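You operate a simulated robot arm through the tools that you are given. There is no shell and no other tool.

You are at the controls of a simulated robot arm. One attempt, no reset.

## Task
Clamp the blue bar, screw in the blue bolt and tighten it.
Fine: into the threaded boss; orange spanner, back on its rest; the bar stays clamped.

Only the result counts: the job must be done as asked and must still hold three seconds after the hand-in. Knocking over, shifting, dropping, spilling or breaking anything else fails it.

## Robot
A 7-joint arm with a two-finger parallel gripper, fixed in place. Base frame: the origin is at the foot of the arm, x ahead of it, y to its left, z up. Readings come in mm, degrees, newtons and seconds.
With the tool pointing down near the work surface it reaches from about 240 to 620 mm from the base axis. Its first joint turns from -66.0 to 66.0 degrees. Payload 2.6 kg.
The TCP is the grasp point between the finger pads, 30 mm short of the fingertips. In the tool frame z runs along the fingers and y along their closing line. The gripper opens to 94 mm. The fingers are 28 mm wide and 10 mm thick; the gripper's body (50 by 96 mm) begins 55 mm behind the TCP.
Orientation is told as [roll, pitch, yaw] about the base's x, y, z axes, in that order, counted from this pose: with the fingers straight down and closing along the base's y, the tool's x points along the base's -x, its y along +y and its z along -z.

## Interface
- The arm moves only by the tool arm_command. Its argument "moves" is text: rows parted by semicolons, each of 6 numbers parted by spaces: the shift along the base's x, y, z in units of 25 mm (1.0 is 25 mm), then the turn, a rotation vector about the base's x, y, z in units of 4 degrees (1.0 is 4 degrees). In form: x y z ax ay az; .... A call has 1 to 20 rows; each row shifts and turns the commanded pose from where the row before left it. "gripper" is the opening, from 0 (shut) to 1 (fully open), set as the call begins (left out, the last holds). A call with a number of a shift or a turn outside -1 to 1 is refused whole. Each row takes 0.2 s and may step no farther than 50 mm and 8.6 degrees from the row before; otherwise, or with a gripper value out of range, the whole call is refused. A pose out of reach is approached as far as the arm can. The call stops where the force on the tool passes 40 N (or 10 N more than at its start, if that is more) or the arm is blocked; 0.2 s more then pass. The fingers move at their own pace (about 72 mm/s each) and stop on an object; they squeeze with about 24 N. The grip force told is the motor's: it shows also when the fingers shut on nothing. Time passes only in rows, and 0.2 s behind the last, so rows that do not move let the fingers close. It gives the time, the measured TCP pose, the force on the tool (base axes), the opening and the grip force at its end, in the units of the frame above (readings bear some noise), with the torque about the TCP (base axes, N m) and any sound that the robot's microphone picked up.
- Cameras (640 x 400 px; columns grow to the right, rows downward): "scene" is fixed at [28.7, 427.8, 562.4]; the picture's right is [-0.82, -0.57, 0.00], its down [-0.33, 0.48, -0.81] and it looks along [0.46, -0.67, -0.58] (base axes); focal length 298 px, centre (320, 200). "wrist" rides on the gripper at [76, 14, -103] in the tool frame; the picture's right is [-0.18, 0.98, 0.00], its down [-0.75, -0.14, -0.64] and it looks along [-0.63, -0.12, 0.77] (tool axes); focal length 243 px, centre (320, 200). There is no depth. A picture from a camera that has moved, and an enlarged one, comes with that camera's place and axes in the base frame and with its lens.
- get_image(camera): a new picture of that camera. No time passes.
- zoom(camera, box): a new picture of the part [left, top, right, bottom] of that camera's present view, enlarged. No time passes.
- finish_job(): hands the job in; it is judged then, once.

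Places have to be worked out from the pictures, the camera data and where the tool is seen. Open the gripper and draw the arm clear of the work before you hand the job in, unless the task says otherwise.

The tools are called by a JSON object that holds its "method" and its "body". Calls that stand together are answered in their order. arm_command: Moves the arm, as the interface text tells. Its arguments: {"type":"object","properties":{"moves":{"type":"string"},"gripper":{"type":"number"}},"required":["moves"]} The other tools are called the same way: get_image (camera) takes a picture; zoom (camera, box) takes an enlarged picture of a part of a camera's view; finish_job () hands the job in.

At the start:

```text
time: 0.0
eef_pos: [312.3, 164.7, 333.6]
ee_rot: [0.0, 0.0, 0.0]
contact_force: [0.4, 0.2, 0.7]
ft_torque: [0.02, -0.02, 0.03]
finger_gap: 94.0
grip_force: 0.0
```

scene: 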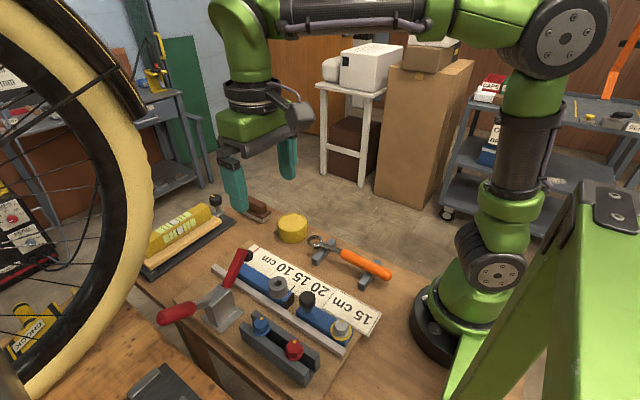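
wrist: 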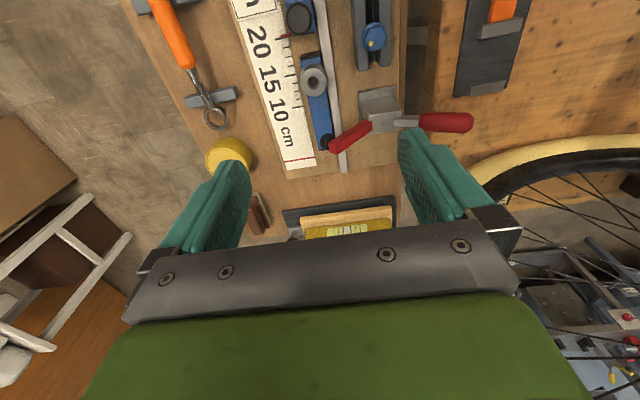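

The pictures show a board with a blue bar, a toggle clamp with red handle, a bolt rack with a blue and a red bolt, and an orange spanner on a rest. I'll zoom in on both views to get details.

{"method": "zoom", "body": {"camera": "scene", "box": [150, 230, 400, 390]}}

{"method": "zoom", "body": {"camera": "wrist", "box": [130, 0, 530, 250]}}

{"method": "zoom", "body": {"camera": "scene", "box": [230, 280, 360, 390]}}

{"method": "zoom", "body": {"camera": "scene", "box": [270, 200, 400, 290]}}

{"method": "zoom", "body": {"camera": "scene", "box": [150, 230, 290, 340]}}

```text
2.50 times, centred on (275, 310) of scene
camera zoom: at [28.7, 427.8, 562.4], right [-0.82, -0.57, 0.0], down [-0.33, 0.48, -0.81], along [0.46, -0.67, -0.58], focal length 744 px, centre (432, -75)
```

zoom: 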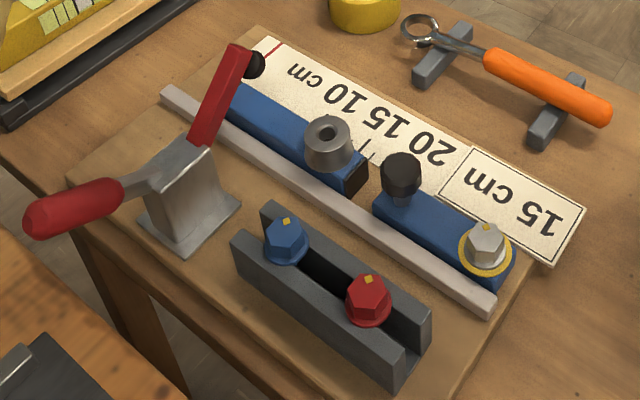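

```text
1.60 times, centred on (330, 125) of wrist
camera zoom: at [234.7, 178.8, 438.1], right [0.18, 0.98, 0.0], down [0.75, -0.14, 0.64], along [0.63, -0.12, -0.77], focal length 388 px, centre (304, 320)
```

zoom: 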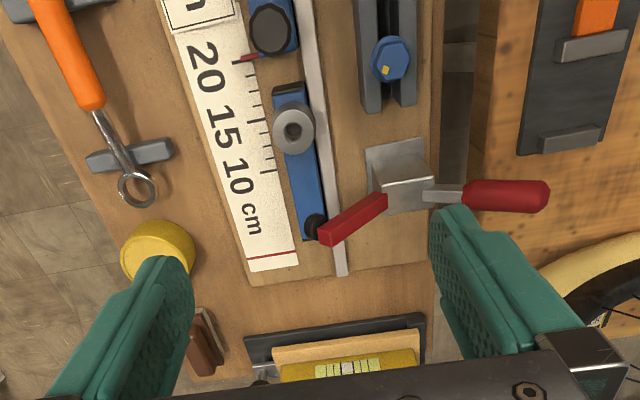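

```text
3.64 times, centred on (295, 335) of scene
camera zoom: at [28.7, 427.8, 562.4], right [-0.82, -0.57, 0.0], down [-0.33, 0.48, -0.81], along [0.46, -0.67, -0.58], focal length 1082 px, centre (411, -291)
```

zoom: 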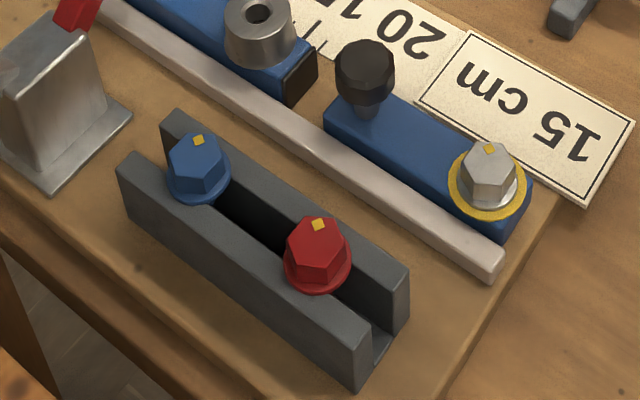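

```text
4.44 times, centred on (335, 245) of scene
camera zoom: at [28.7, 427.8, 562.4], right [-0.82, -0.57, 0.0], down [-0.33, 0.48, -0.81], along [0.46, -0.67, -0.58], focal length 1322 px, centre (253, 0)
```

zoom: 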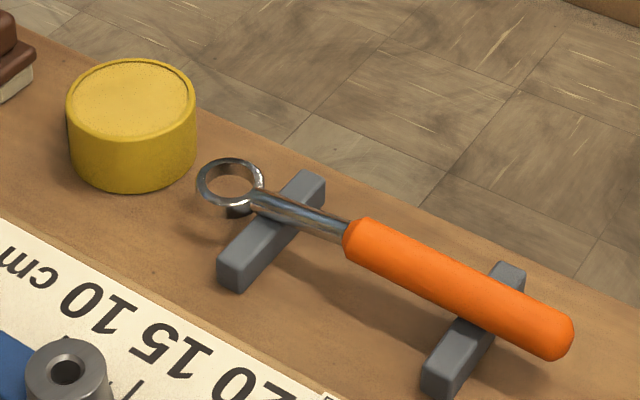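

```text
3.64 times, centred on (220, 285) of scene
camera zoom: at [28.7, 427.8, 562.4], right [-0.82, -0.57, 0.0], down [-0.33, 0.48, -0.81], along [0.46, -0.67, -0.58], focal length 1082 px, centre (684, -109)
```

zoom: 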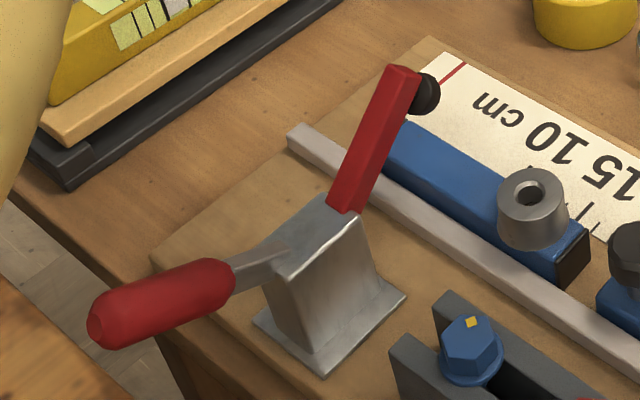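

From triangulating the two views, I judge the boss top at about (321,152,77), the blue bolt head at about (285,236,77), the clamp tip at about (387,159,125) and the clamp handle end at about (394,346,128). I lower the arm a little toward the work for a closer wrist view, staying well above everything.

{"method": "arm_command", "body": {"moves": "-0.5 0.3 -1 0 0 0; -0.5 0.3 -1 0 0 0; -0.5 0.3 -1 0 0 0", "gripper": 1}}

{"method": "get_image", "body": {"camera": "wrist"}}

{"method": "zoom", "body": {"camera": "wrist", "box": [160, 0, 480, 200]}}

```text
time: 0.8
eef_pos: [273.8, 186.1, 260.5]
ee_rot: [0.1, 0.0, -0.1]
contact_force: [0.3, 0.1, -0.1]
ft_torque: [-0.03, 0.01, 0.02]
finger_gap: 94.0
grip_force: 0.1
```

```text
taken
camera wrist: at [197.0, 200.1, 362.8], right [0.19, 0.98, 0.0], down [0.75, -0.14, 0.64], along [0.63, -0.12, -0.77], focal length 243 px, centre (320, 200)
```

wrist: 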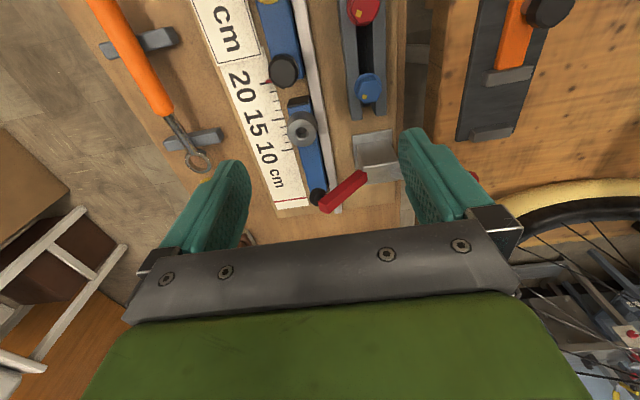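

```text
2.00 times, centred on (320, 100) of wrist
camera zoom: at [197.0, 200.1, 362.8], right [0.19, 0.98, 0.0], down [0.75, -0.14, 0.64], along [0.63, -0.12, -0.77], focal length 485 px, centre (320, 400)
```

zoom: 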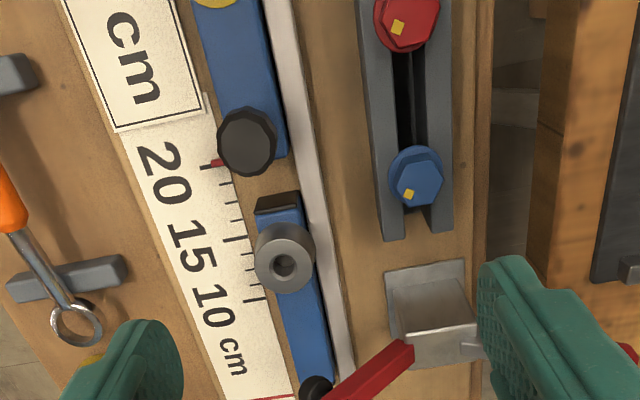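

The ruler is to real scale (zero near x≈461, 10 at x≈361, 20 at x≈262). The loose bar with the threaded boss lies under the clamp's black tip. Next I shift sideways, still high, for a good look at the clamp mechanism.

{"method": "arm_command", "body": {"moves": "0 1 0 0 0 0; 0 1 0 0 0 0; 0 1 0 0 0 0"}}

{"method": "get_image", "body": {"camera": "wrist"}}

{"method": "zoom", "body": {"camera": "wrist", "box": [180, 40, 460, 215]}}

{"method": "zoom", "body": {"camera": "wrist", "box": [160, 0, 380, 137]}}

{"method": "get_image", "body": {"camera": "scene"}}

```text
time: 1.6
eef_pos: [273.9, 262.3, 261.9]
ee_rot: [0.0, 0.1, 0.0]
contact_force: [0.5, 0.7, -0.1]
ft_torque: [-0.01, 0.0, -0.01]
finger_gap: 94.0
grip_force: 0.1
```

```text
taken
camera wrist: at [196.9, 276.3, 364.6], right [0.19, 0.98, 0.0], down [0.75, -0.14, 0.64], along [0.63, -0.12, -0.77], focal length 243 px, centre (320, 200)
```

wrist: 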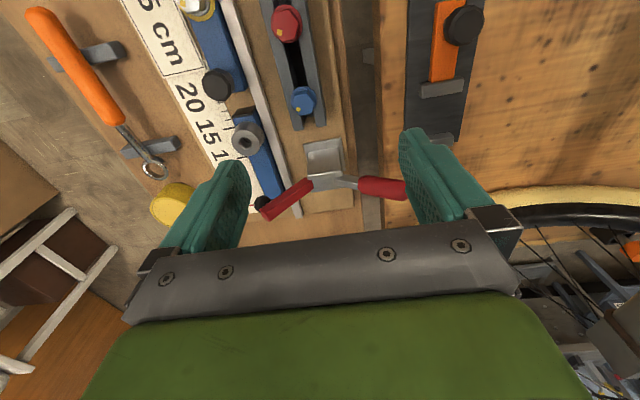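

```text
2.29 times, centred on (320, 128) of wrist
camera zoom: at [196.9, 276.3, 364.6], right [0.19, 0.98, 0.0], down [0.75, -0.14, 0.64], along [0.63, -0.12, -0.77], focal length 555 px, centre (320, 366)
```

zoom: 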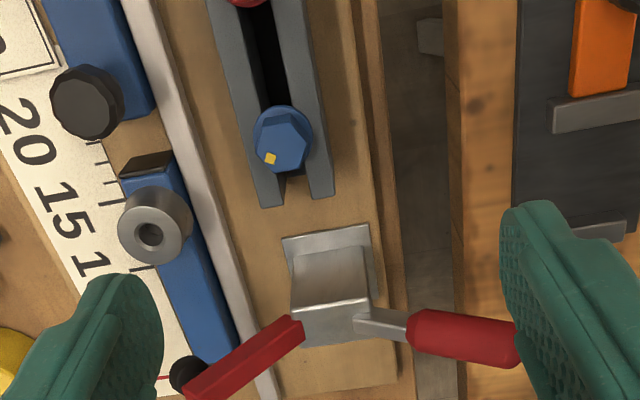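

```text
2.91 times, centred on (270, 68) of wrist
camera zoom: at [196.9, 276.3, 364.6], right [0.19, 0.98, 0.0], down [0.75, -0.14, 0.64], along [0.63, -0.12, -0.77], focal length 706 px, centre (466, 582)
```

zoom: 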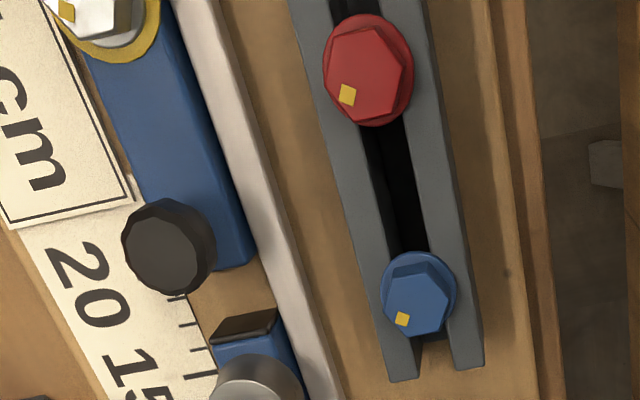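

```text
taken
```

scene: 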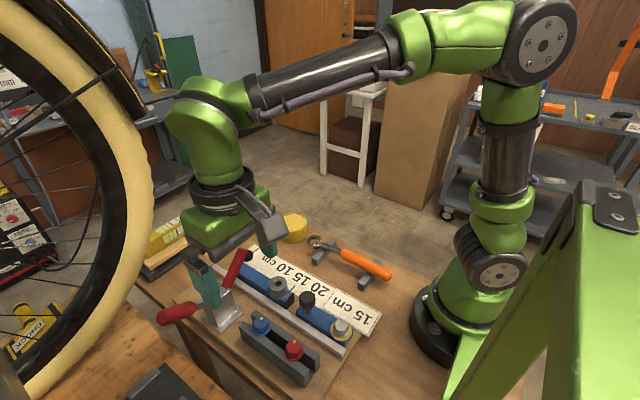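

The scene view is unobstructed for the rack; I zoom in on the clamp, the bolt head and the far bench to see hex orientation and the clamp's pivot.

{"method": "zoom", "body": {"camera": "wrist", "box": [270, 70, 340, 114]}}

{"method": "zoom", "body": {"camera": "scene", "box": [235, 300, 315, 370]}}

{"method": "zoom", "body": {"camera": "wrist", "box": [240, 130, 420, 235]}}

{"method": "zoom", "body": {"camera": "wrist", "box": [390, 0, 530, 100]}}

```text
9.09 times, centred on (305, 92) of wrist
camera zoom: at [196.9, 276.3, 364.6], right [0.19, 0.98, 0.0], down [0.75, -0.14, 0.64], along [0.63, -0.12, -0.77], focal length 2206 px, centre (456, 1182)
```

zoom: 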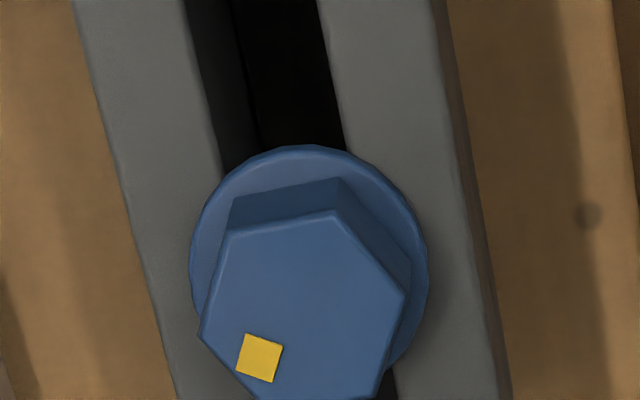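

```text
5.71 times, centred on (275, 335) of scene
camera zoom: at [28.7, 427.8, 562.4], right [-0.82, -0.57, 0.0], down [-0.33, 0.48, -0.81], along [0.46, -0.67, -0.58], focal length 1700 px, centre (577, -571)
```

zoom: 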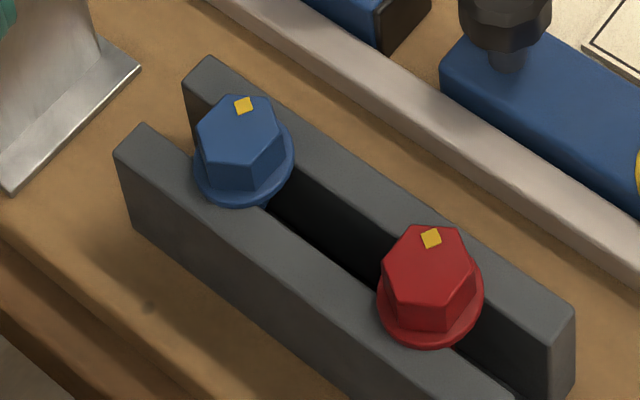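

```text
3.56 times, centred on (330, 182) of wrist
camera zoom: at [196.9, 276.3, 364.6], right [0.19, 0.98, 0.0], down [0.75, -0.14, 0.64], along [0.63, -0.12, -0.77], focal length 863 px, centre (284, 262)
```

zoom: 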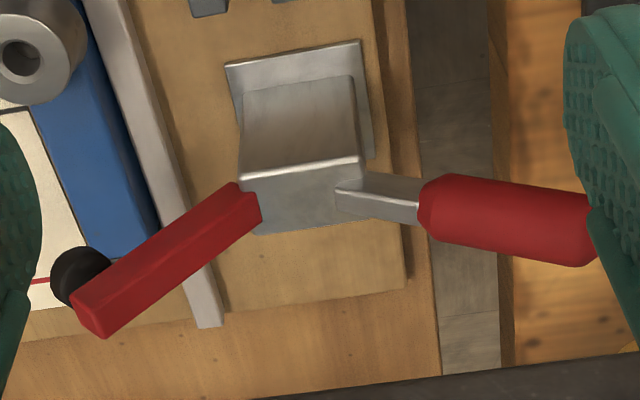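

```text
4.00 times, centred on (460, 50) of wrist
camera zoom: at [196.9, 276.3, 364.6], right [0.19, 0.98, 0.0], down [0.75, -0.14, 0.64], along [0.63, -0.12, -0.77], focal length 970 px, centre (-240, 800)
```

zoom: 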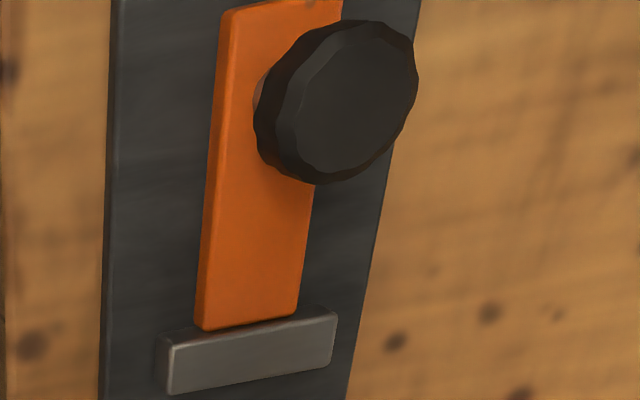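

The clamp is a V-shaped lever pivoting near (392,243,80): the arm tip is raised over the bar at about (396,157,112), and the red grip runs from (390,292,110) to (393,346,128). Lifting the grip should bring the arm down, so I turn the gripper by -90° so it closes along x and move above the grip.

{"method": "arm_command", "body": {"moves": "0.236 0.126 0 0 0 -1; 0.236 0.126 0 0 0 -1; 0.236 0.126 0 0 0 -1; 0.236 0.126 0 0 0 -1; 0.236 0.126 0 0 0 -1; 0.236 0.126 0 0 0 -1; 0.236 0.126 0 0 0 -1; 0.236 0.126 0 0 0 -1; 0.236 0.126 0 0 0 -1; 0.236 0.126 0 0 0 -1; 0.236 0.126 0 0 0 -1; 0.236 0.126 0 0 0 -1; 0.236 0.126 0 0 0 -1; 0.236 0.126 0 0 0 -1; 0.236 0.126 0 0 0 -1; 0.236 0.126 0 0 0 -1; 0.236 0.126 0 0 0 -1; 0.236 0.126 0 0 0 -1; 0.236 0.126 0 0 0 -1; 0.236 0.126 0 0 0 -1"}}

{"method": "get_image", "body": {"camera": "wrist"}}

{"method": "get_image", "body": {"camera": "scene"}}

```text
time: 5.8
eef_pos: [392.4, 323.7, 261.9]
ee_rot: [0.0, 0.1, -80.0]
contact_force: [0.3, -0.4, -0.8]
ft_torque: [0.0, -0.01, -0.04]
finger_gap: 94.2
grip_force: 0.0
```

```text
taken
camera wrist: at [393.3, 401.5, 363.5], right [1.0, -0.01, 0.0], down [-0.01, -0.77, 0.64], along [-0.01, -0.64, -0.77], focal length 243 px, centre (320, 200)
```

wrist: 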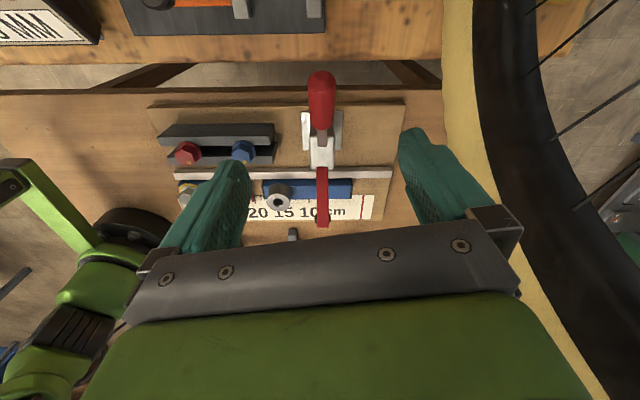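

```text
taken
```

scene: 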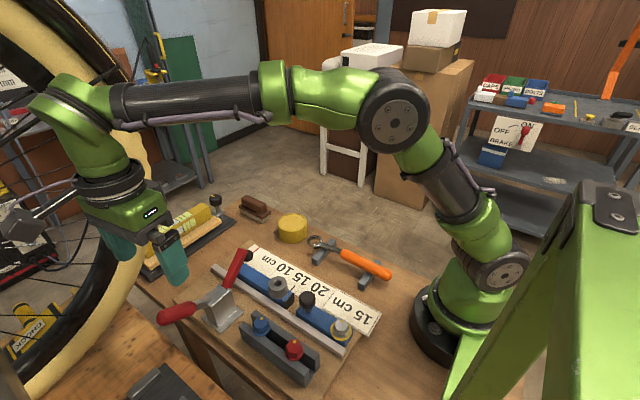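

The turn worked and the view looks straight down the clamp's plane. I zoom in to locate the grip and arm precisely.

{"method": "zoom", "body": {"camera": "wrist", "box": [240, 60, 400, 240]}}

{"method": "zoom", "body": {"camera": "wrist", "box": [150, 110, 310, 230]}}

{"method": "zoom", "body": {"camera": "scene", "box": [150, 240, 270, 340]}}

```text
2.22 times, centred on (320, 150) of wrist
camera zoom: at [393.3, 401.5, 363.5], right [1.0, -0.01, 0.0], down [-0.01, -0.77, 0.64], along [-0.01, -0.64, -0.77], focal length 539 px, centre (320, 311)
```

zoom: 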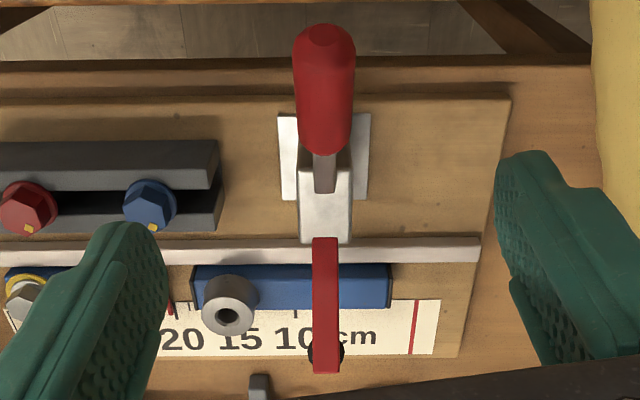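

```text
3.33 times, centred on (230, 170) of wrist
camera zoom: at [393.3, 401.5, 363.5], right [1.0, -0.01, 0.0], down [-0.01, -0.77, 0.64], along [-0.01, -0.64, -0.77], focal length 809 px, centre (620, 300)
```

zoom: 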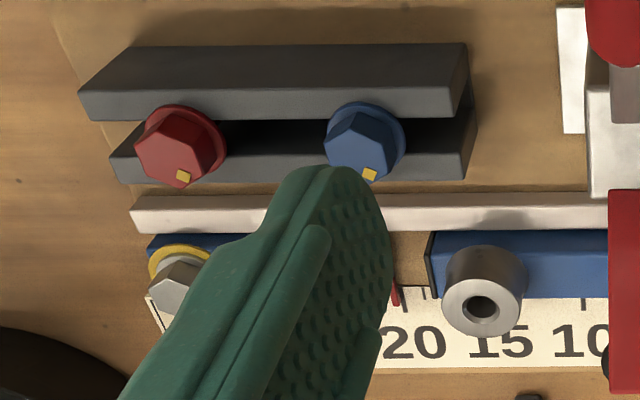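

```text
4.00 times, centred on (210, 290) of scene
camera zoom: at [28.7, 427.8, 562.4], right [-0.82, -0.57, 0.0], down [-0.33, 0.48, -0.81], along [0.46, -0.67, -0.58], focal length 1190 px, centre (760, -160)
```

zoom: 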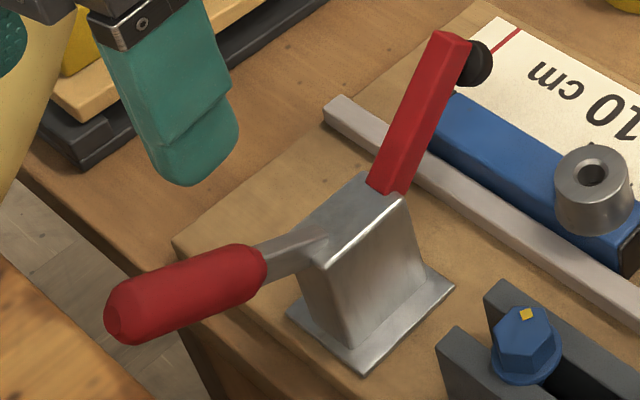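

The grip's axis is at x≈392, with its middle near y≈326, z≈121. I finish the turn to -90° and lower the open gripper around it.

{"method": "arm_command", "body": {"moves": "0 0.06 -1 0 0 -1; 0 0.06 -1 0 0 -1; 0 0.04 -1 0 0 -0.5; 0 0 -1 0 0 0; 0 0 -0.8 0 0 0; 0 0 -0.8 0 0 0"}}

{"method": "get_image", "body": {"camera": "wrist"}}

{"method": "get_image", "body": {"camera": "scene"}}

```text
time: 7.2
eef_pos: [392.6, 329.8, 120.6]
ee_rot: [0.0, 0.1, -89.9]
contact_force: [0.0, -0.7, 0.3]
ft_torque: [0.01, 0.0, -0.03]
finger_gap: 94.2
grip_force: 0.2
```

```text
taken
camera wrist: at [405.9, 405.8, 223.0], right [0.98, -0.18, 0.0], down [-0.14, -0.75, 0.64], along [-0.12, -0.63, -0.77], focal length 243 px, centre (320, 200)
```

wrist: 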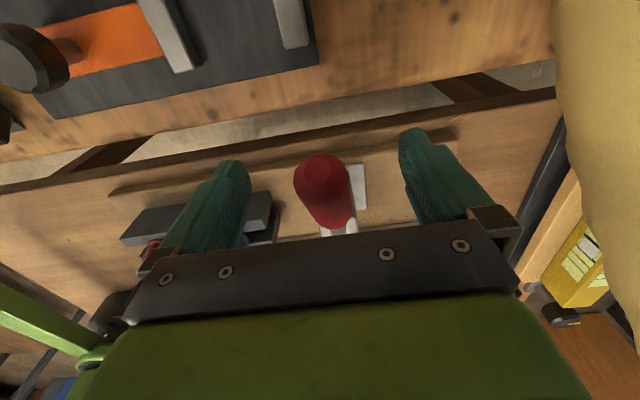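

```text
taken
```

scene: 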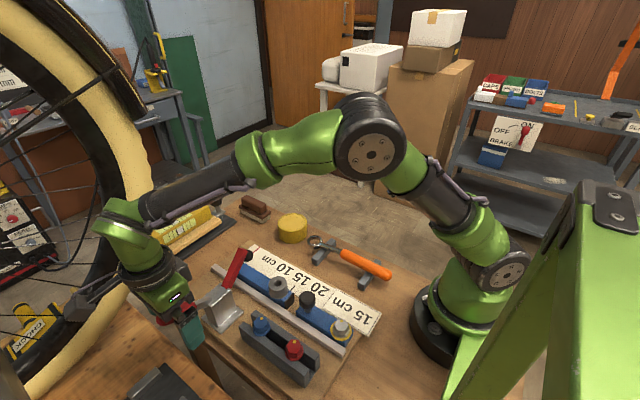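

The grip is centred between the fingers at the TCP. I close on it with a few still rows.

{"method": "arm_command", "body": {"moves": "0 0 0 0 0 0; 0 0 0 0 0 0; 0 0 0 0 0 0; 0 0 0 0 0 0; 0 0 0 0 0 0", "gripper": 0}}

{"method": "get_image", "body": {"camera": "wrist"}}

{"method": "zoom", "body": {"camera": "scene", "box": [130, 240, 300, 360]}}

```text
time: 8.4
eef_pos: [395.1, 329.8, 121.8]
ee_rot: [0.4, 0.0, -90.1]
contact_force: [26.4, 4.6, -0.2]
ft_torque: [0.17, 0.32, -0.31]
finger_gap: 29.5
grip_force: 45.0
```

```text
taken
camera wrist: at [407.7, 404.8, 224.3], right [0.98, -0.19, 0.01], down [-0.15, -0.75, 0.64], along [-0.11, -0.63, -0.77], focal length 243 px, centre (320, 200)
```

wrist: 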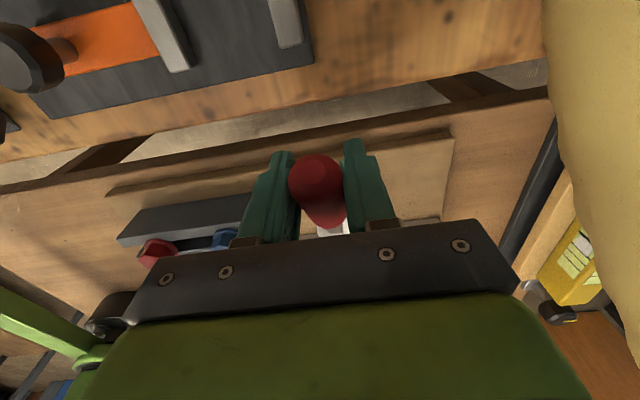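

```text
3.33 times, centred on (215, 300) of scene
camera zoom: at [28.8, 427.8, 562.4], right [-0.82, -0.57, 0.0], down [-0.33, 0.48, -0.81], along [0.46, -0.67, -0.58], focal length 992 px, centre (670, -133)
```

zoom: 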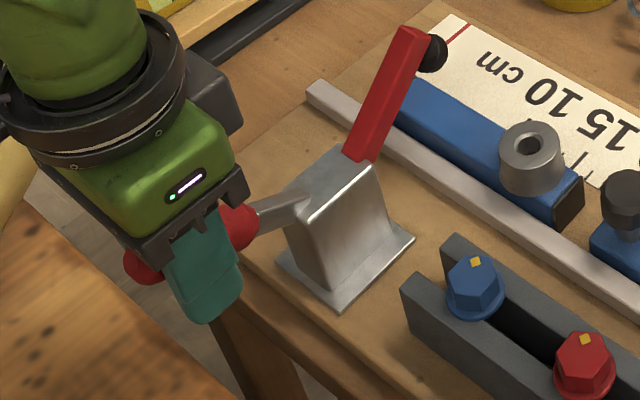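

I hold the grip with a sideways offset of about 2.5 mm (26 N), so I shift the command by +x to relieve it, then lift along the arc in small steps.

{"method": "arm_command", "body": {"moves": "0.1 0 0 0 0 0; 0 -0.08 0.15 0 0 0; 0 -0.08 0.15 0 0 0; 0 -0.09 0.14 0 0 0; 0 -0.09 0.14 0 0 0"}}

{"method": "zoom", "body": {"camera": "scene", "box": [130, 240, 300, 360]}}

```text
time: 9.6
eef_pos: [394.8, 320.3, 134.7]
ee_rot: [0.1, 0.0, -90.1]
contact_force: [18.5, 6.9, -12.4]
ft_torque: [1.11, 0.16, -0.16]
finger_gap: 29.1
grip_force: 45.5
```

```text
3.33 times, centred on (215, 300) of scene
camera zoom: at [28.8, 427.8, 562.3], right [-0.82, -0.57, 0.0], down [-0.33, 0.48, -0.81], along [0.46, -0.67, -0.58], focal length 992 px, centre (670, -133)
```

zoom: 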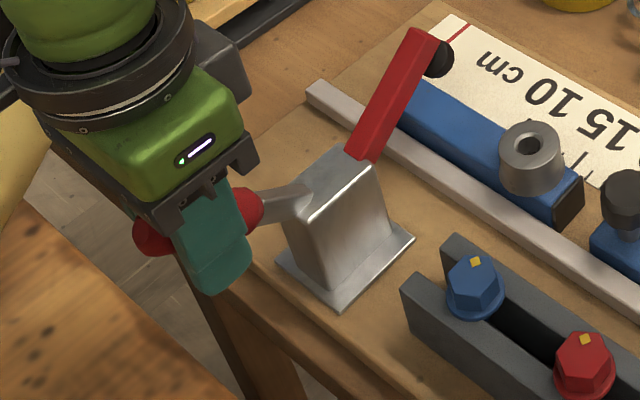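

The lever moves: handle at about 35° and the arm tip is coming down. I continue along the arc, rolling the gripper partly with the handle to keep the twist low.

{"method": "arm_command", "body": {"moves": "0.05 -0.09 0.13 0.5 0 0; 0.05 -0.1 0.13 0.5 0 0; 0 -0.1 0.13 0.5 0 0; 0 -0.1 0.13 0.5 0 0; 0 -0.11 0.12 0.5 0 0"}}

{"method": "zoom", "body": {"camera": "scene", "box": [130, 240, 300, 360]}}

```text
time: 10.8
eef_pos: [395.3, 306.6, 147.0]
ee_rot: [-0.5, 9.7, -90.1]
contact_force: [-9.5, -8.1, -26.4]
ft_torque: [0.77, -0.03, 0.03]
finger_gap: 29.3
grip_force: 45.4
```

```text
3.33 times, centred on (215, 300) of scene
camera zoom: at [28.8, 427.9, 562.3], right [-0.82, -0.57, 0.0], down [-0.33, 0.48, -0.81], along [0.46, -0.67, -0.58], focal length 992 px, centre (670, -133)
```

zoom: 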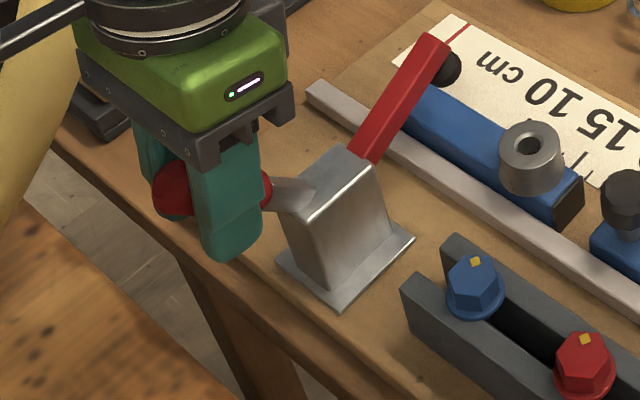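

Fitting the three poses gives the handle pivot near (y 257, z 78), with the handle now at about 54°. I keep lifting along that arc.

{"method": "arm_command", "body": {"moves": "-0.03 -0.12 0.085 0.5 0 0; 0 -0.12 0.08 0.5 0 0; 0 -0.125 0.075 0.5 0 0; 0 -0.13 0.07 0.5 0 0; 0 -0.13 0.06 0.5 0 0"}}

{"method": "zoom", "body": {"camera": "scene", "box": [130, 240, 300, 360]}}

```text
time: 12.0
eef_pos: [394.8, 291.6, 157.2]
ee_rot: [-0.4, 19.9, -90.1]
contact_force: [-9.8, 1.5, -25.4]
ft_torque: [0.91, -0.1, 0.08]
finger_gap: 29.2
grip_force: 45.4
```

```text
3.33 times, centred on (215, 300) of scene
camera zoom: at [28.8, 427.9, 562.3], right [-0.82, -0.57, 0.0], down [-0.33, 0.48, -0.81], along [0.46, -0.67, -0.58], focal length 992 px, centre (670, -133)
```

zoom: 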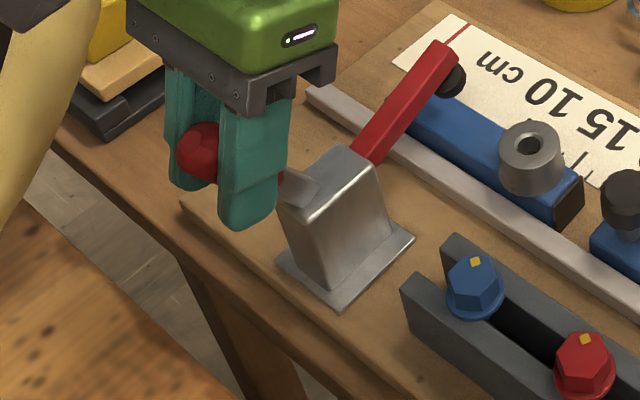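

The arm tip is getting close to the bar and the arc model fits (handle at ~66°). I continue toward vertical.

{"method": "arm_command", "body": {"moves": "-0.03 -0.167 0.067 0.6 0 0; 0 -0.17 0.059 0.6 0 0; 0 -0.173 0.05 0.6 0 0; 0 -0.175 0.04 0.6 0 0"}}

{"method": "zoom", "body": {"camera": "scene", "box": [130, 240, 300, 360]}}

```text
time: 13.0
eef_pos: [395.9, 274.1, 163.6]
ee_rot: [0.0, 29.7, -90.1]
contact_force: [-2.2, 4.3, -23.2]
ft_torque: [0.87, 0.02, 0.09]
finger_gap: 28.9
grip_force: 45.7
```

```text
3.33 times, centred on (215, 300) of scene
camera zoom: at [28.8, 427.9, 562.3], right [-0.82, -0.57, 0.0], down [-0.33, 0.48, -0.81], along [0.46, -0.67, -0.58], focal length 992 px, centre (670, -133)
```

zoom: 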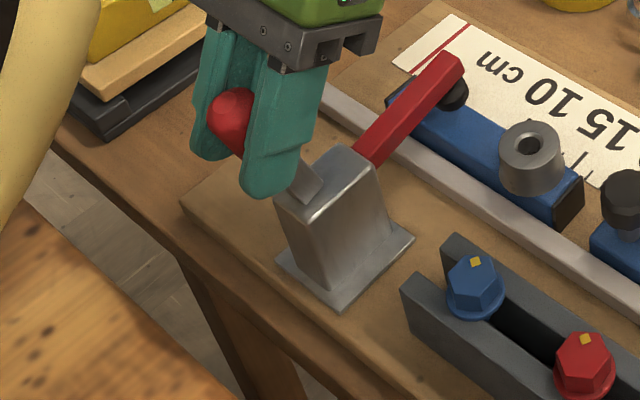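

The pad is nearly at the bar. I continue along the arc in small steps and listen for a snap.

{"method": "arm_command", "body": {"moves": "0 -0.178 0.028 0.6 0 0; 0 -0.179 0.019 0.6 0 0; 0 -0.18 0.009 0.6 0 0"}}

{"method": "zoom", "body": {"camera": "scene", "box": [130, 240, 300, 360]}}

```text
time: 13.8
eef_pos: [395.3, 261.9, 168.0]
ee_rot: [0.0, 36.9, -89.9]
contact_force: [0.3, 7.7, -20.5]
ft_torque: [0.98, 0.1, -0.05]
finger_gap: 29.2
grip_force: 45.6
```

```text
3.33 times, centred on (215, 300) of scene
camera zoom: at [28.8, 427.8, 562.3], right [-0.82, -0.57, 0.0], down [-0.33, 0.48, -0.81], along [0.46, -0.67, -0.58], focal length 992 px, centre (670, -133)
```

zoom: 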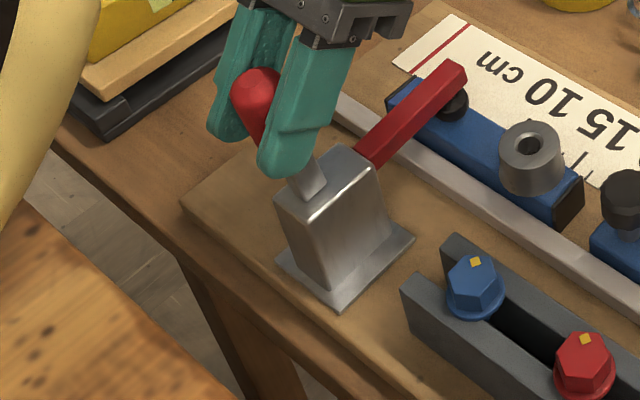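

Refit gives pivot (y 241, z 64), radius ~106, handle at ~79°. The pad is nearly touching the bar; I continue.

{"method": "arm_command", "body": {"moves": "0 -0.217 0.038 0.7 0 0; 0 -0.218 0.027 0.7 0 0; 0 -0.22 0.015 0.7 0 0"}}

{"method": "zoom", "body": {"camera": "scene", "box": [130, 240, 300, 360]}}

```text
time: 14.5
eef_pos: [394.8, 251.5, 166.5]
ee_rot: [0.2, 42.9, -89.5]
contact_force: [6.0, 8.2, -3.6]
ft_torque: [-0.69, 0.13, -0.04]
finger_gap: 29.5
grip_force: 45.4
stopped in row 3: the force on the tool passed its limit at 49 N (the readings are from after the stop); the commanded pose is now the measured one
```

```text
3.33 times, centred on (215, 300) of scene
camera zoom: at [28.7, 427.8, 562.4], right [-0.82, -0.57, 0.0], down [-0.33, 0.48, -0.81], along [0.46, -0.67, -0.58], focal length 992 px, centre (670, -133)
```

zoom: 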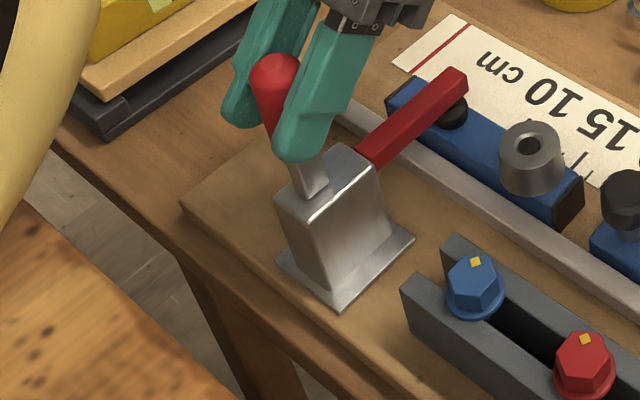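

The force limit tripped at 49 N as the pad reached the bar. I zoom in to see whether the pad is seated.

{"method": "zoom", "body": {"camera": "scene", "box": [210, 240, 300, 310]}}

{"method": "get_image", "body": {"camera": "wrist"}}

```text
5.71 times, centred on (255, 275) of scene
camera zoom: at [28.7, 427.8, 562.4], right [-0.82, -0.57, 0.0], down [-0.33, 0.48, -0.81], along [0.46, -0.67, -0.58], focal length 1700 px, centre (691, -229)
```

zoom: 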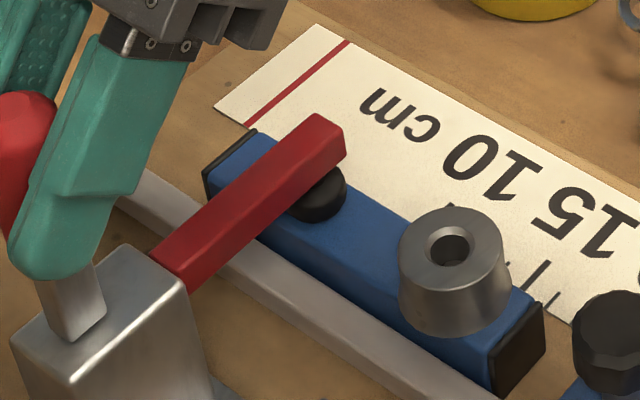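

```text
taken
camera wrist: at [408.2, 236.8, 294.2], right [0.98, -0.13, -0.12], down [-0.14, -0.99, -0.04], along [-0.12, 0.06, -0.99], focal length 243 px, centre (320, 200)
```

wrist: 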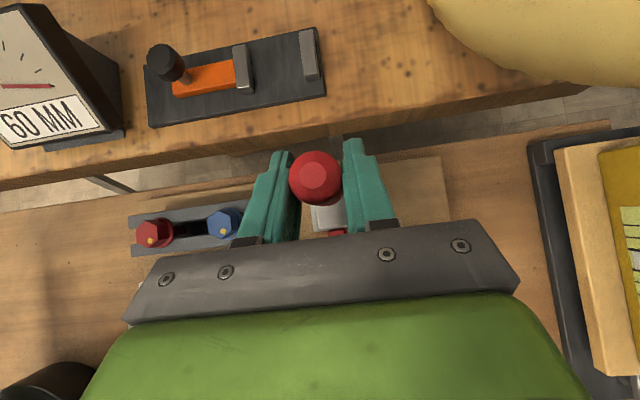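

The pad looks to be at the bar but there was no snap yet. I push the handle a bit further along the arc.

{"method": "arm_command", "body": {"moves": "0 -0.15 0.01 0.2 0 0; 0 -0.15 0.005 0.2 0 0; 0 -0.15 0 0.2 0 0; 0 -0.15 -0.005 0.2 0 0"}}

{"method": "zoom", "body": {"camera": "scene", "box": [180, 240, 300, 325]}}

```text
time: 14.9
eef_pos: [394.6, 251.6, 166.9]
ee_rot: [0.5, 43.5, -89.3]
contact_force: [6.1, 6.4, -3.8]
ft_torque: [-0.81, 0.1, -0.08]
finger_gap: 29.1
grip_force: 45.0
stopped in row 2: the force on the tool passed its limit at 48 N (the readings are from after the stop); the commanded pose is now the measured one
```

```text
4.71 times, centred on (240, 282) of scene
camera zoom: at [28.7, 427.8, 562.4], right [-0.82, -0.57, 0.0], down [-0.33, 0.48, -0.81], along [0.46, -0.67, -0.58], focal length 1400 px, centre (696, -188)
```

zoom: 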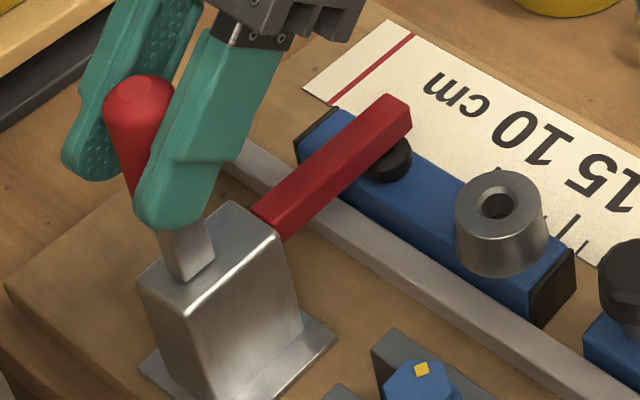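

The lever now resists rigidly near vertical. I press steadily at just under the limit for a moment to see whether it creeps over centre or snaps.

{"method": "arm_command", "body": {"moves": "0 -0.06 0 0 0 0; 0 -0.05 0 0 0 0; 0 0 0 0 0 0; 0 0 0 0 0 0; 0 0 0 0 0 0"}}

```text
time: 15.6
eef_pos: [396.2, 250.9, 166.8]
ee_rot: [0.6, 43.8, -89.2]
contact_force: [4.3, 5.7, -4.5]
ft_torque: [-0.86, 0.1, -0.05]
finger_gap: 29.3
grip_force: 45.0
stopped in row 3: the force on the tool passed its limit at 42 N (the readings are from after the stop); the commanded pose is now the measured one
```

I apply a smaller push to see the force components while held.

{"method": "arm_command", "body": {"moves": "0 -0.04 0 0 0 0; 0 0 0 0 0 0; 0 0 0 0 0 0"}}

```text
time: 16.4
eef_pos: [395.3, 251.6, 166.6]
ee_rot: [0.5, 43.8, -89.3]
contact_force: [9.4, 17.5, -7.6]
ft_torque: [-0.1, 0.13, 0.04]
finger_gap: 29.5
grip_force: 44.9
```

The lever is against a solid stop (17 N per mm). I relieve the push, open the gripper and see whether the handle stays where it is.

{"method": "arm_command", "body": {"moves": "0 0.03 0 0 0 0; 0 0 0 0 0 0"}}

{"method": "arm_command", "body": {"moves": "0 0 0 0 0 0; 0 0 0 0 0 0; 0 0 0 0 0 0; 0 0 0 0 0 0", "gripper": 0.6}}

{"method": "zoom", "body": {"camera": "scene", "box": [180, 220, 300, 325]}}

{"method": "get_image", "body": {"camera": "wrist"}}

```text
time: 16.9
eef_pos: [394.6, 251.6, 167.3]
ee_rot: [0.5, 43.7, -89.2]
contact_force: [13.6, 20.3, -13.0]
ft_torque: [0.09, 0.23, -0.03]
finger_gap: 29.3
grip_force: 44.4
```

```text
time: 17.9
eef_pos: [394.9, 249.6, 167.6]
ee_rot: [0.5, 43.8, -89.2]
contact_force: [0.4, -0.3, -0.8]
ft_torque: [0.02, -0.02, -0.02]
finger_gap: 56.6
grip_force: 0.1
```

```text
3.81 times, centred on (240, 272) of scene
camera zoom: at [28.7, 427.8, 562.4], right [-0.82, -0.57, 0.0], down [-0.33, 0.48, -0.81], along [0.46, -0.67, -0.58], focal length 1134 px, centre (625, -76)
```

zoom: 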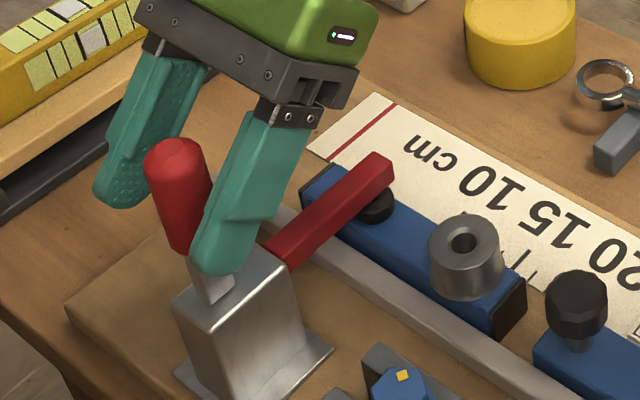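

```text
taken
camera wrist: at [407.7, 234.4, 294.3], right [0.98, -0.12, -0.12], down [-0.13, -0.99, -0.06], along [-0.11, 0.07, -0.99], focal length 243 px, centre (320, 200)
```

wrist: 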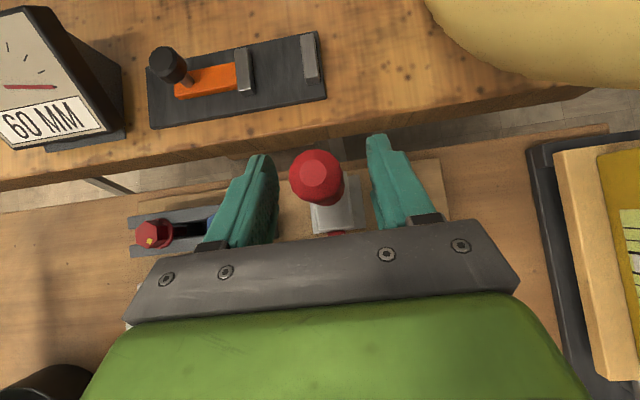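

The handle stays up after release with no force. I retreat along the tool axis and look at the pad and handle.

{"method": "arm_command", "body": {"moves": "0 -0.69 0.72 0 0 0; 0 -0.69 0.72 0 0 0; 0 -0.69 0.72 0 0 0"}}

{"method": "zoom", "body": {"camera": "scene", "box": [180, 220, 300, 325]}}

{"method": "get_image", "body": {"camera": "wrist"}}

```text
time: 18.8
eef_pos: [395.7, 198.3, 222.4]
ee_rot: [0.5, 43.9, -89.3]
contact_force: [0.0, -0.4, -0.2]
ft_torque: [0.0, 0.0, -0.05]
finger_gap: 56.6
grip_force: 0.0
```

```text
3.81 times, centred on (240, 272) of scene
camera zoom: at [28.7, 427.8, 562.4], right [-0.82, -0.57, 0.0], down [-0.33, 0.48, -0.81], along [0.46, -0.67, -0.58], focal length 1134 px, centre (625, -76)
```

zoom: 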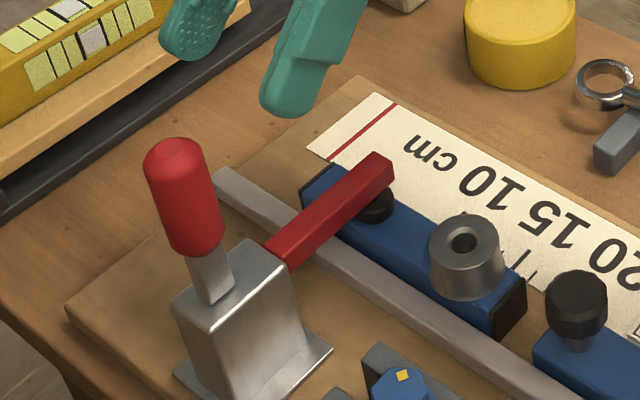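

```text
taken
camera wrist: at [408.0, 182.7, 348.8], right [0.98, -0.13, -0.12], down [-0.13, -0.99, -0.06], along [-0.11, 0.07, -0.99], focal length 243 px, centre (320, 200)
```

wrist: 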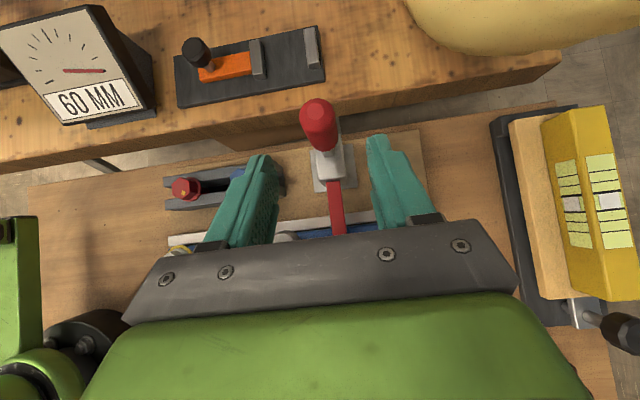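

The handle stands upright and the arm lies on the bar. Next I level the tool again and move over toward the bolt rack at safe height.

{"method": "arm_command", "body": {"moves": "-0.4 0.1 0.1 -1 0 0; -0.4 0.1 0.1 -1 0 0; -0.4 0.1 0.1 -1 0 0; -0.4 0.1 0 -1 0 0; -0.4 0.1 0 -1 0 0; -0.4 0.1 0 -1 0 0; -0.4 0.1 0 -1 0 0; -0.4 0.1 0 -1 0 0; -0.4 0.1 0 -1 0 0; -0.4 0.1 0 -1 0 0; -0.4 0.1 0 -0.9 0 0; 0 0 0 0 0 1; 0 0 0 0 0 1; 0 0 0 0 0 1; 0 0 0 0 0 1; 0 0 0 0 0 1; 0 0 0 0 0 1; 0 0 0 0 0 1; 0 0 0 0 0 1; 0 0 0 0 0 1"}}

{"method": "arm_command", "body": {"moves": "0 0 0 0 0 1; 0 0 0 0 0 1; 0 0 0 0 0 1; 0 0 0 0 0 1; 0 0 0 0 0 1; 0 0 0 0 0 1; 0 0 0 0 0 1; 0 0 0 0 0 1; 0 0 0 0 0 1; 0 0 0 0 0 1; 0 0 0 0 0 1; 0 0 0 0 0 1; 0 0 0 0 0 1; 0 0 0 0 0 0", "gripper": 0.7}}

{"method": "get_image", "body": {"camera": "wrist"}}

{"method": "get_image", "body": {"camera": "scene"}}

```text
time: 22.9
eef_pos: [284.9, 227.0, 227.9]
ee_rot: [-0.2, 0.2, -53.3]
contact_force: [0.4, -0.4, -0.1]
ft_torque: [0.03, 0.02, 0.0]
finger_gap: 56.4
grip_force: 0.2
```

```text
time: 25.9
eef_pos: [285.5, 224.8, 228.9]
ee_rot: [0.0, 0.2, -1.3]
contact_force: [0.1, -0.9, 0.4]
ft_torque: [0.04, 0.02, 0.0]
finger_gap: 65.8
grip_force: 0.1
```

```text
taken
camera wrist: at [209.0, 241.4, 331.9], right [0.21, 0.98, 0.0], down [0.75, -0.16, 0.64], along [0.63, -0.13, -0.77], focal length 243 px, centre (320, 200)
```

wrist: 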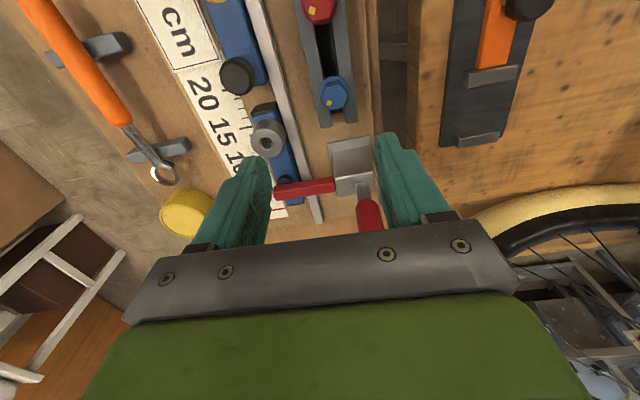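

```text
taken
```

scene: 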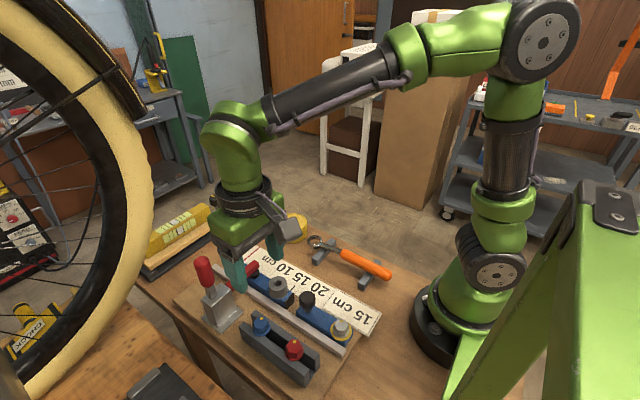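

The tool is level at yaw ≈ -1°. I zoom in on the clamp, boss and bolt from this view to refine their positions.

{"method": "zoom", "body": {"camera": "wrist", "box": [220, 120, 400, 232]}}

{"method": "zoom", "body": {"camera": "wrist", "box": [200, 40, 380, 152]}}

{"method": "zoom", "body": {"camera": "wrist", "box": [290, 60, 370, 110]}}

```text
3.56 times, centred on (310, 176) of wrist
camera zoom: at [209.0, 241.4, 331.9], right [0.21, 0.98, 0.0], down [0.75, -0.16, 0.64], along [0.63, -0.13, -0.77], focal length 863 px, centre (356, 285)
```

zoom: 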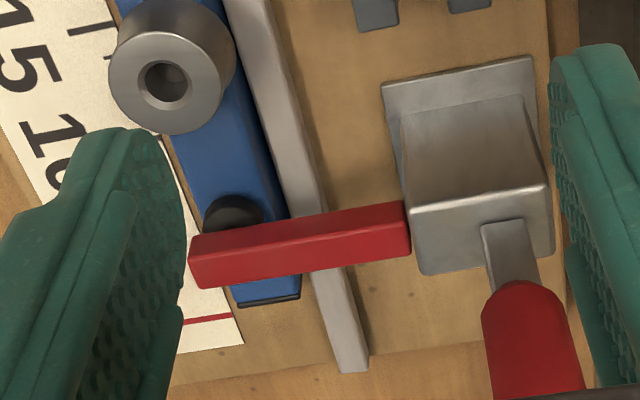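

```text
3.56 times, centred on (290, 96) of wrist
camera zoom: at [209.0, 241.4, 331.9], right [0.21, 0.98, 0.0], down [0.75, -0.16, 0.64], along [0.63, -0.13, -0.77], focal length 863 px, centre (427, 570)
```

zoom: 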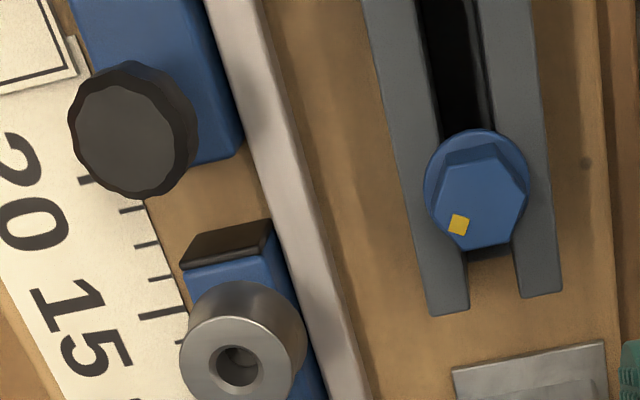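

```text
8.00 times, centred on (330, 85) of wrist
camera zoom: at [209.0, 241.4, 331.9], right [0.21, 0.98, 0.0], down [0.75, -0.16, 0.64], along [0.63, -0.13, -0.77], focal length 1941 px, centre (240, 1120)
```

zoom: 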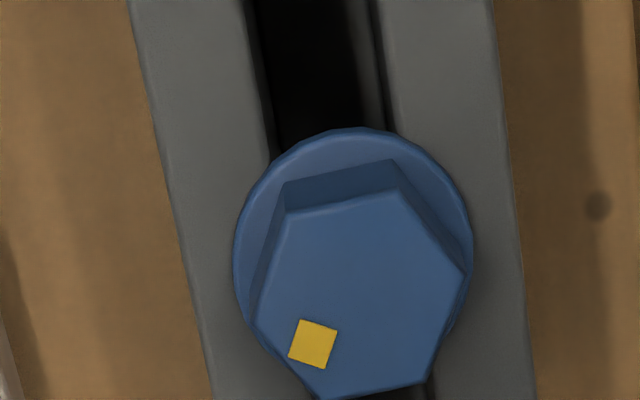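

From this clear view the hex head is centred at about (287,240), top z≈78–80, ~23 mm across flats with flats facing ±x. Before picking, I check how far the wrist can turn in the positive yaw direction.

{"method": "arm_command", "body": {"moves": "0 0 0 0 0 1; 0 0 0 0 0 1; 0 0 0 0 0 1; 0 0 0 0 0 1; 0 0 0 0 0 1; 0 0 0 0 0 1; 0 0 0 0 0 1; 0 0 0 0 0 1; 0 0 0 0 0 1; 0 0 0 0 0 1; 0 0 0 0 0 1; 0 0 0 0 0 1; 0 0 0 0 0 1; 0 0 0 0 0 1; 0 0 0 0 0 1; 0 0 0 0 0 1; 0 0 0 0 0 1; 0 0 0 0 0 1; 0 0 0 0 0 1; 0 0 0 0 0 1"}}

{"method": "arm_command", "body": {"moves": "0 0 0 0 0 1; 0 0 0 0 0 1; 0 0 0 0 0 1; 0 0 0 0 0 1; 0 0 0 0 0 1; 0 0 0 0 0 1; 0 0 0 0 0 1; 0 0 0 0 0 1; 0 0 0 0 0 1; 0 0 0 0 0 1; 0 0 0 0 0 1; 0 0 0 0 0 1; 0 0 0 0 0 1; 0 0 0 0 0 1; 0 0 0 0 0 1; 0 0 0 0 0 1; 0 0 0 0 0 1; 0 0 0 0 0 1; 0 0 0 0 0 1; 0 0 0 0 0 1"}}

```text
time: 30.1
eef_pos: [284.4, 227.2, 229.4]
ee_rot: [-0.1, 0.2, 78.7]
contact_force: [-0.1, 0.5, 0.0]
ft_torque: [0.01, -0.02, 0.04]
finger_gap: 65.7
grip_force: 0.1
```

```text
time: 34.4
eef_pos: [285.3, 226.8, 229.2]
ee_rot: [-0.1, 0.2, 158.7]
contact_force: [0.4, 0.8, 0.7]
ft_torque: [-0.04, 0.04, -0.02]
finger_gap: 65.8
grip_force: 0.1
```

Yaw 159° still tracks. I probe a little further for the upper limit.

{"method": "arm_command", "body": {"moves": "0 0 0 0 0 1; 0 0 0 0 0 1; 0 0 0 0 0 1; 0 0 0 0 0 1; 0 0 0 0 0 1; 0 0 0 0 0 1; 0 0 0 0 0 1; 0 0 0 0 0 1; 0 0 0 0 0 1; 0 0 0 0 0 1"}}

{"method": "get_image", "body": {"camera": "wrist"}}

```text
time: 36.5
eef_pos: [285.4, 225.6, 228.8]
ee_rot: [-0.1, 0.2, -161.4]
contact_force: [-0.4, 0.1, -0.3]
ft_torque: [0.0, -0.05, 0.01]
finger_gap: 65.8
grip_force: 0.0
```

```text
taken
camera wrist: at [360.8, 237.2, 332.1], right [0.14, -0.99, 0.0], down [-0.76, -0.11, 0.64], along [-0.63, -0.09, -0.77], focal length 243 px, centre (320, 200)
```

wrist: 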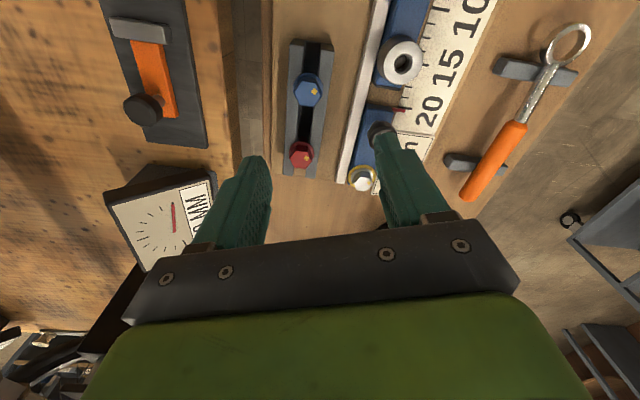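

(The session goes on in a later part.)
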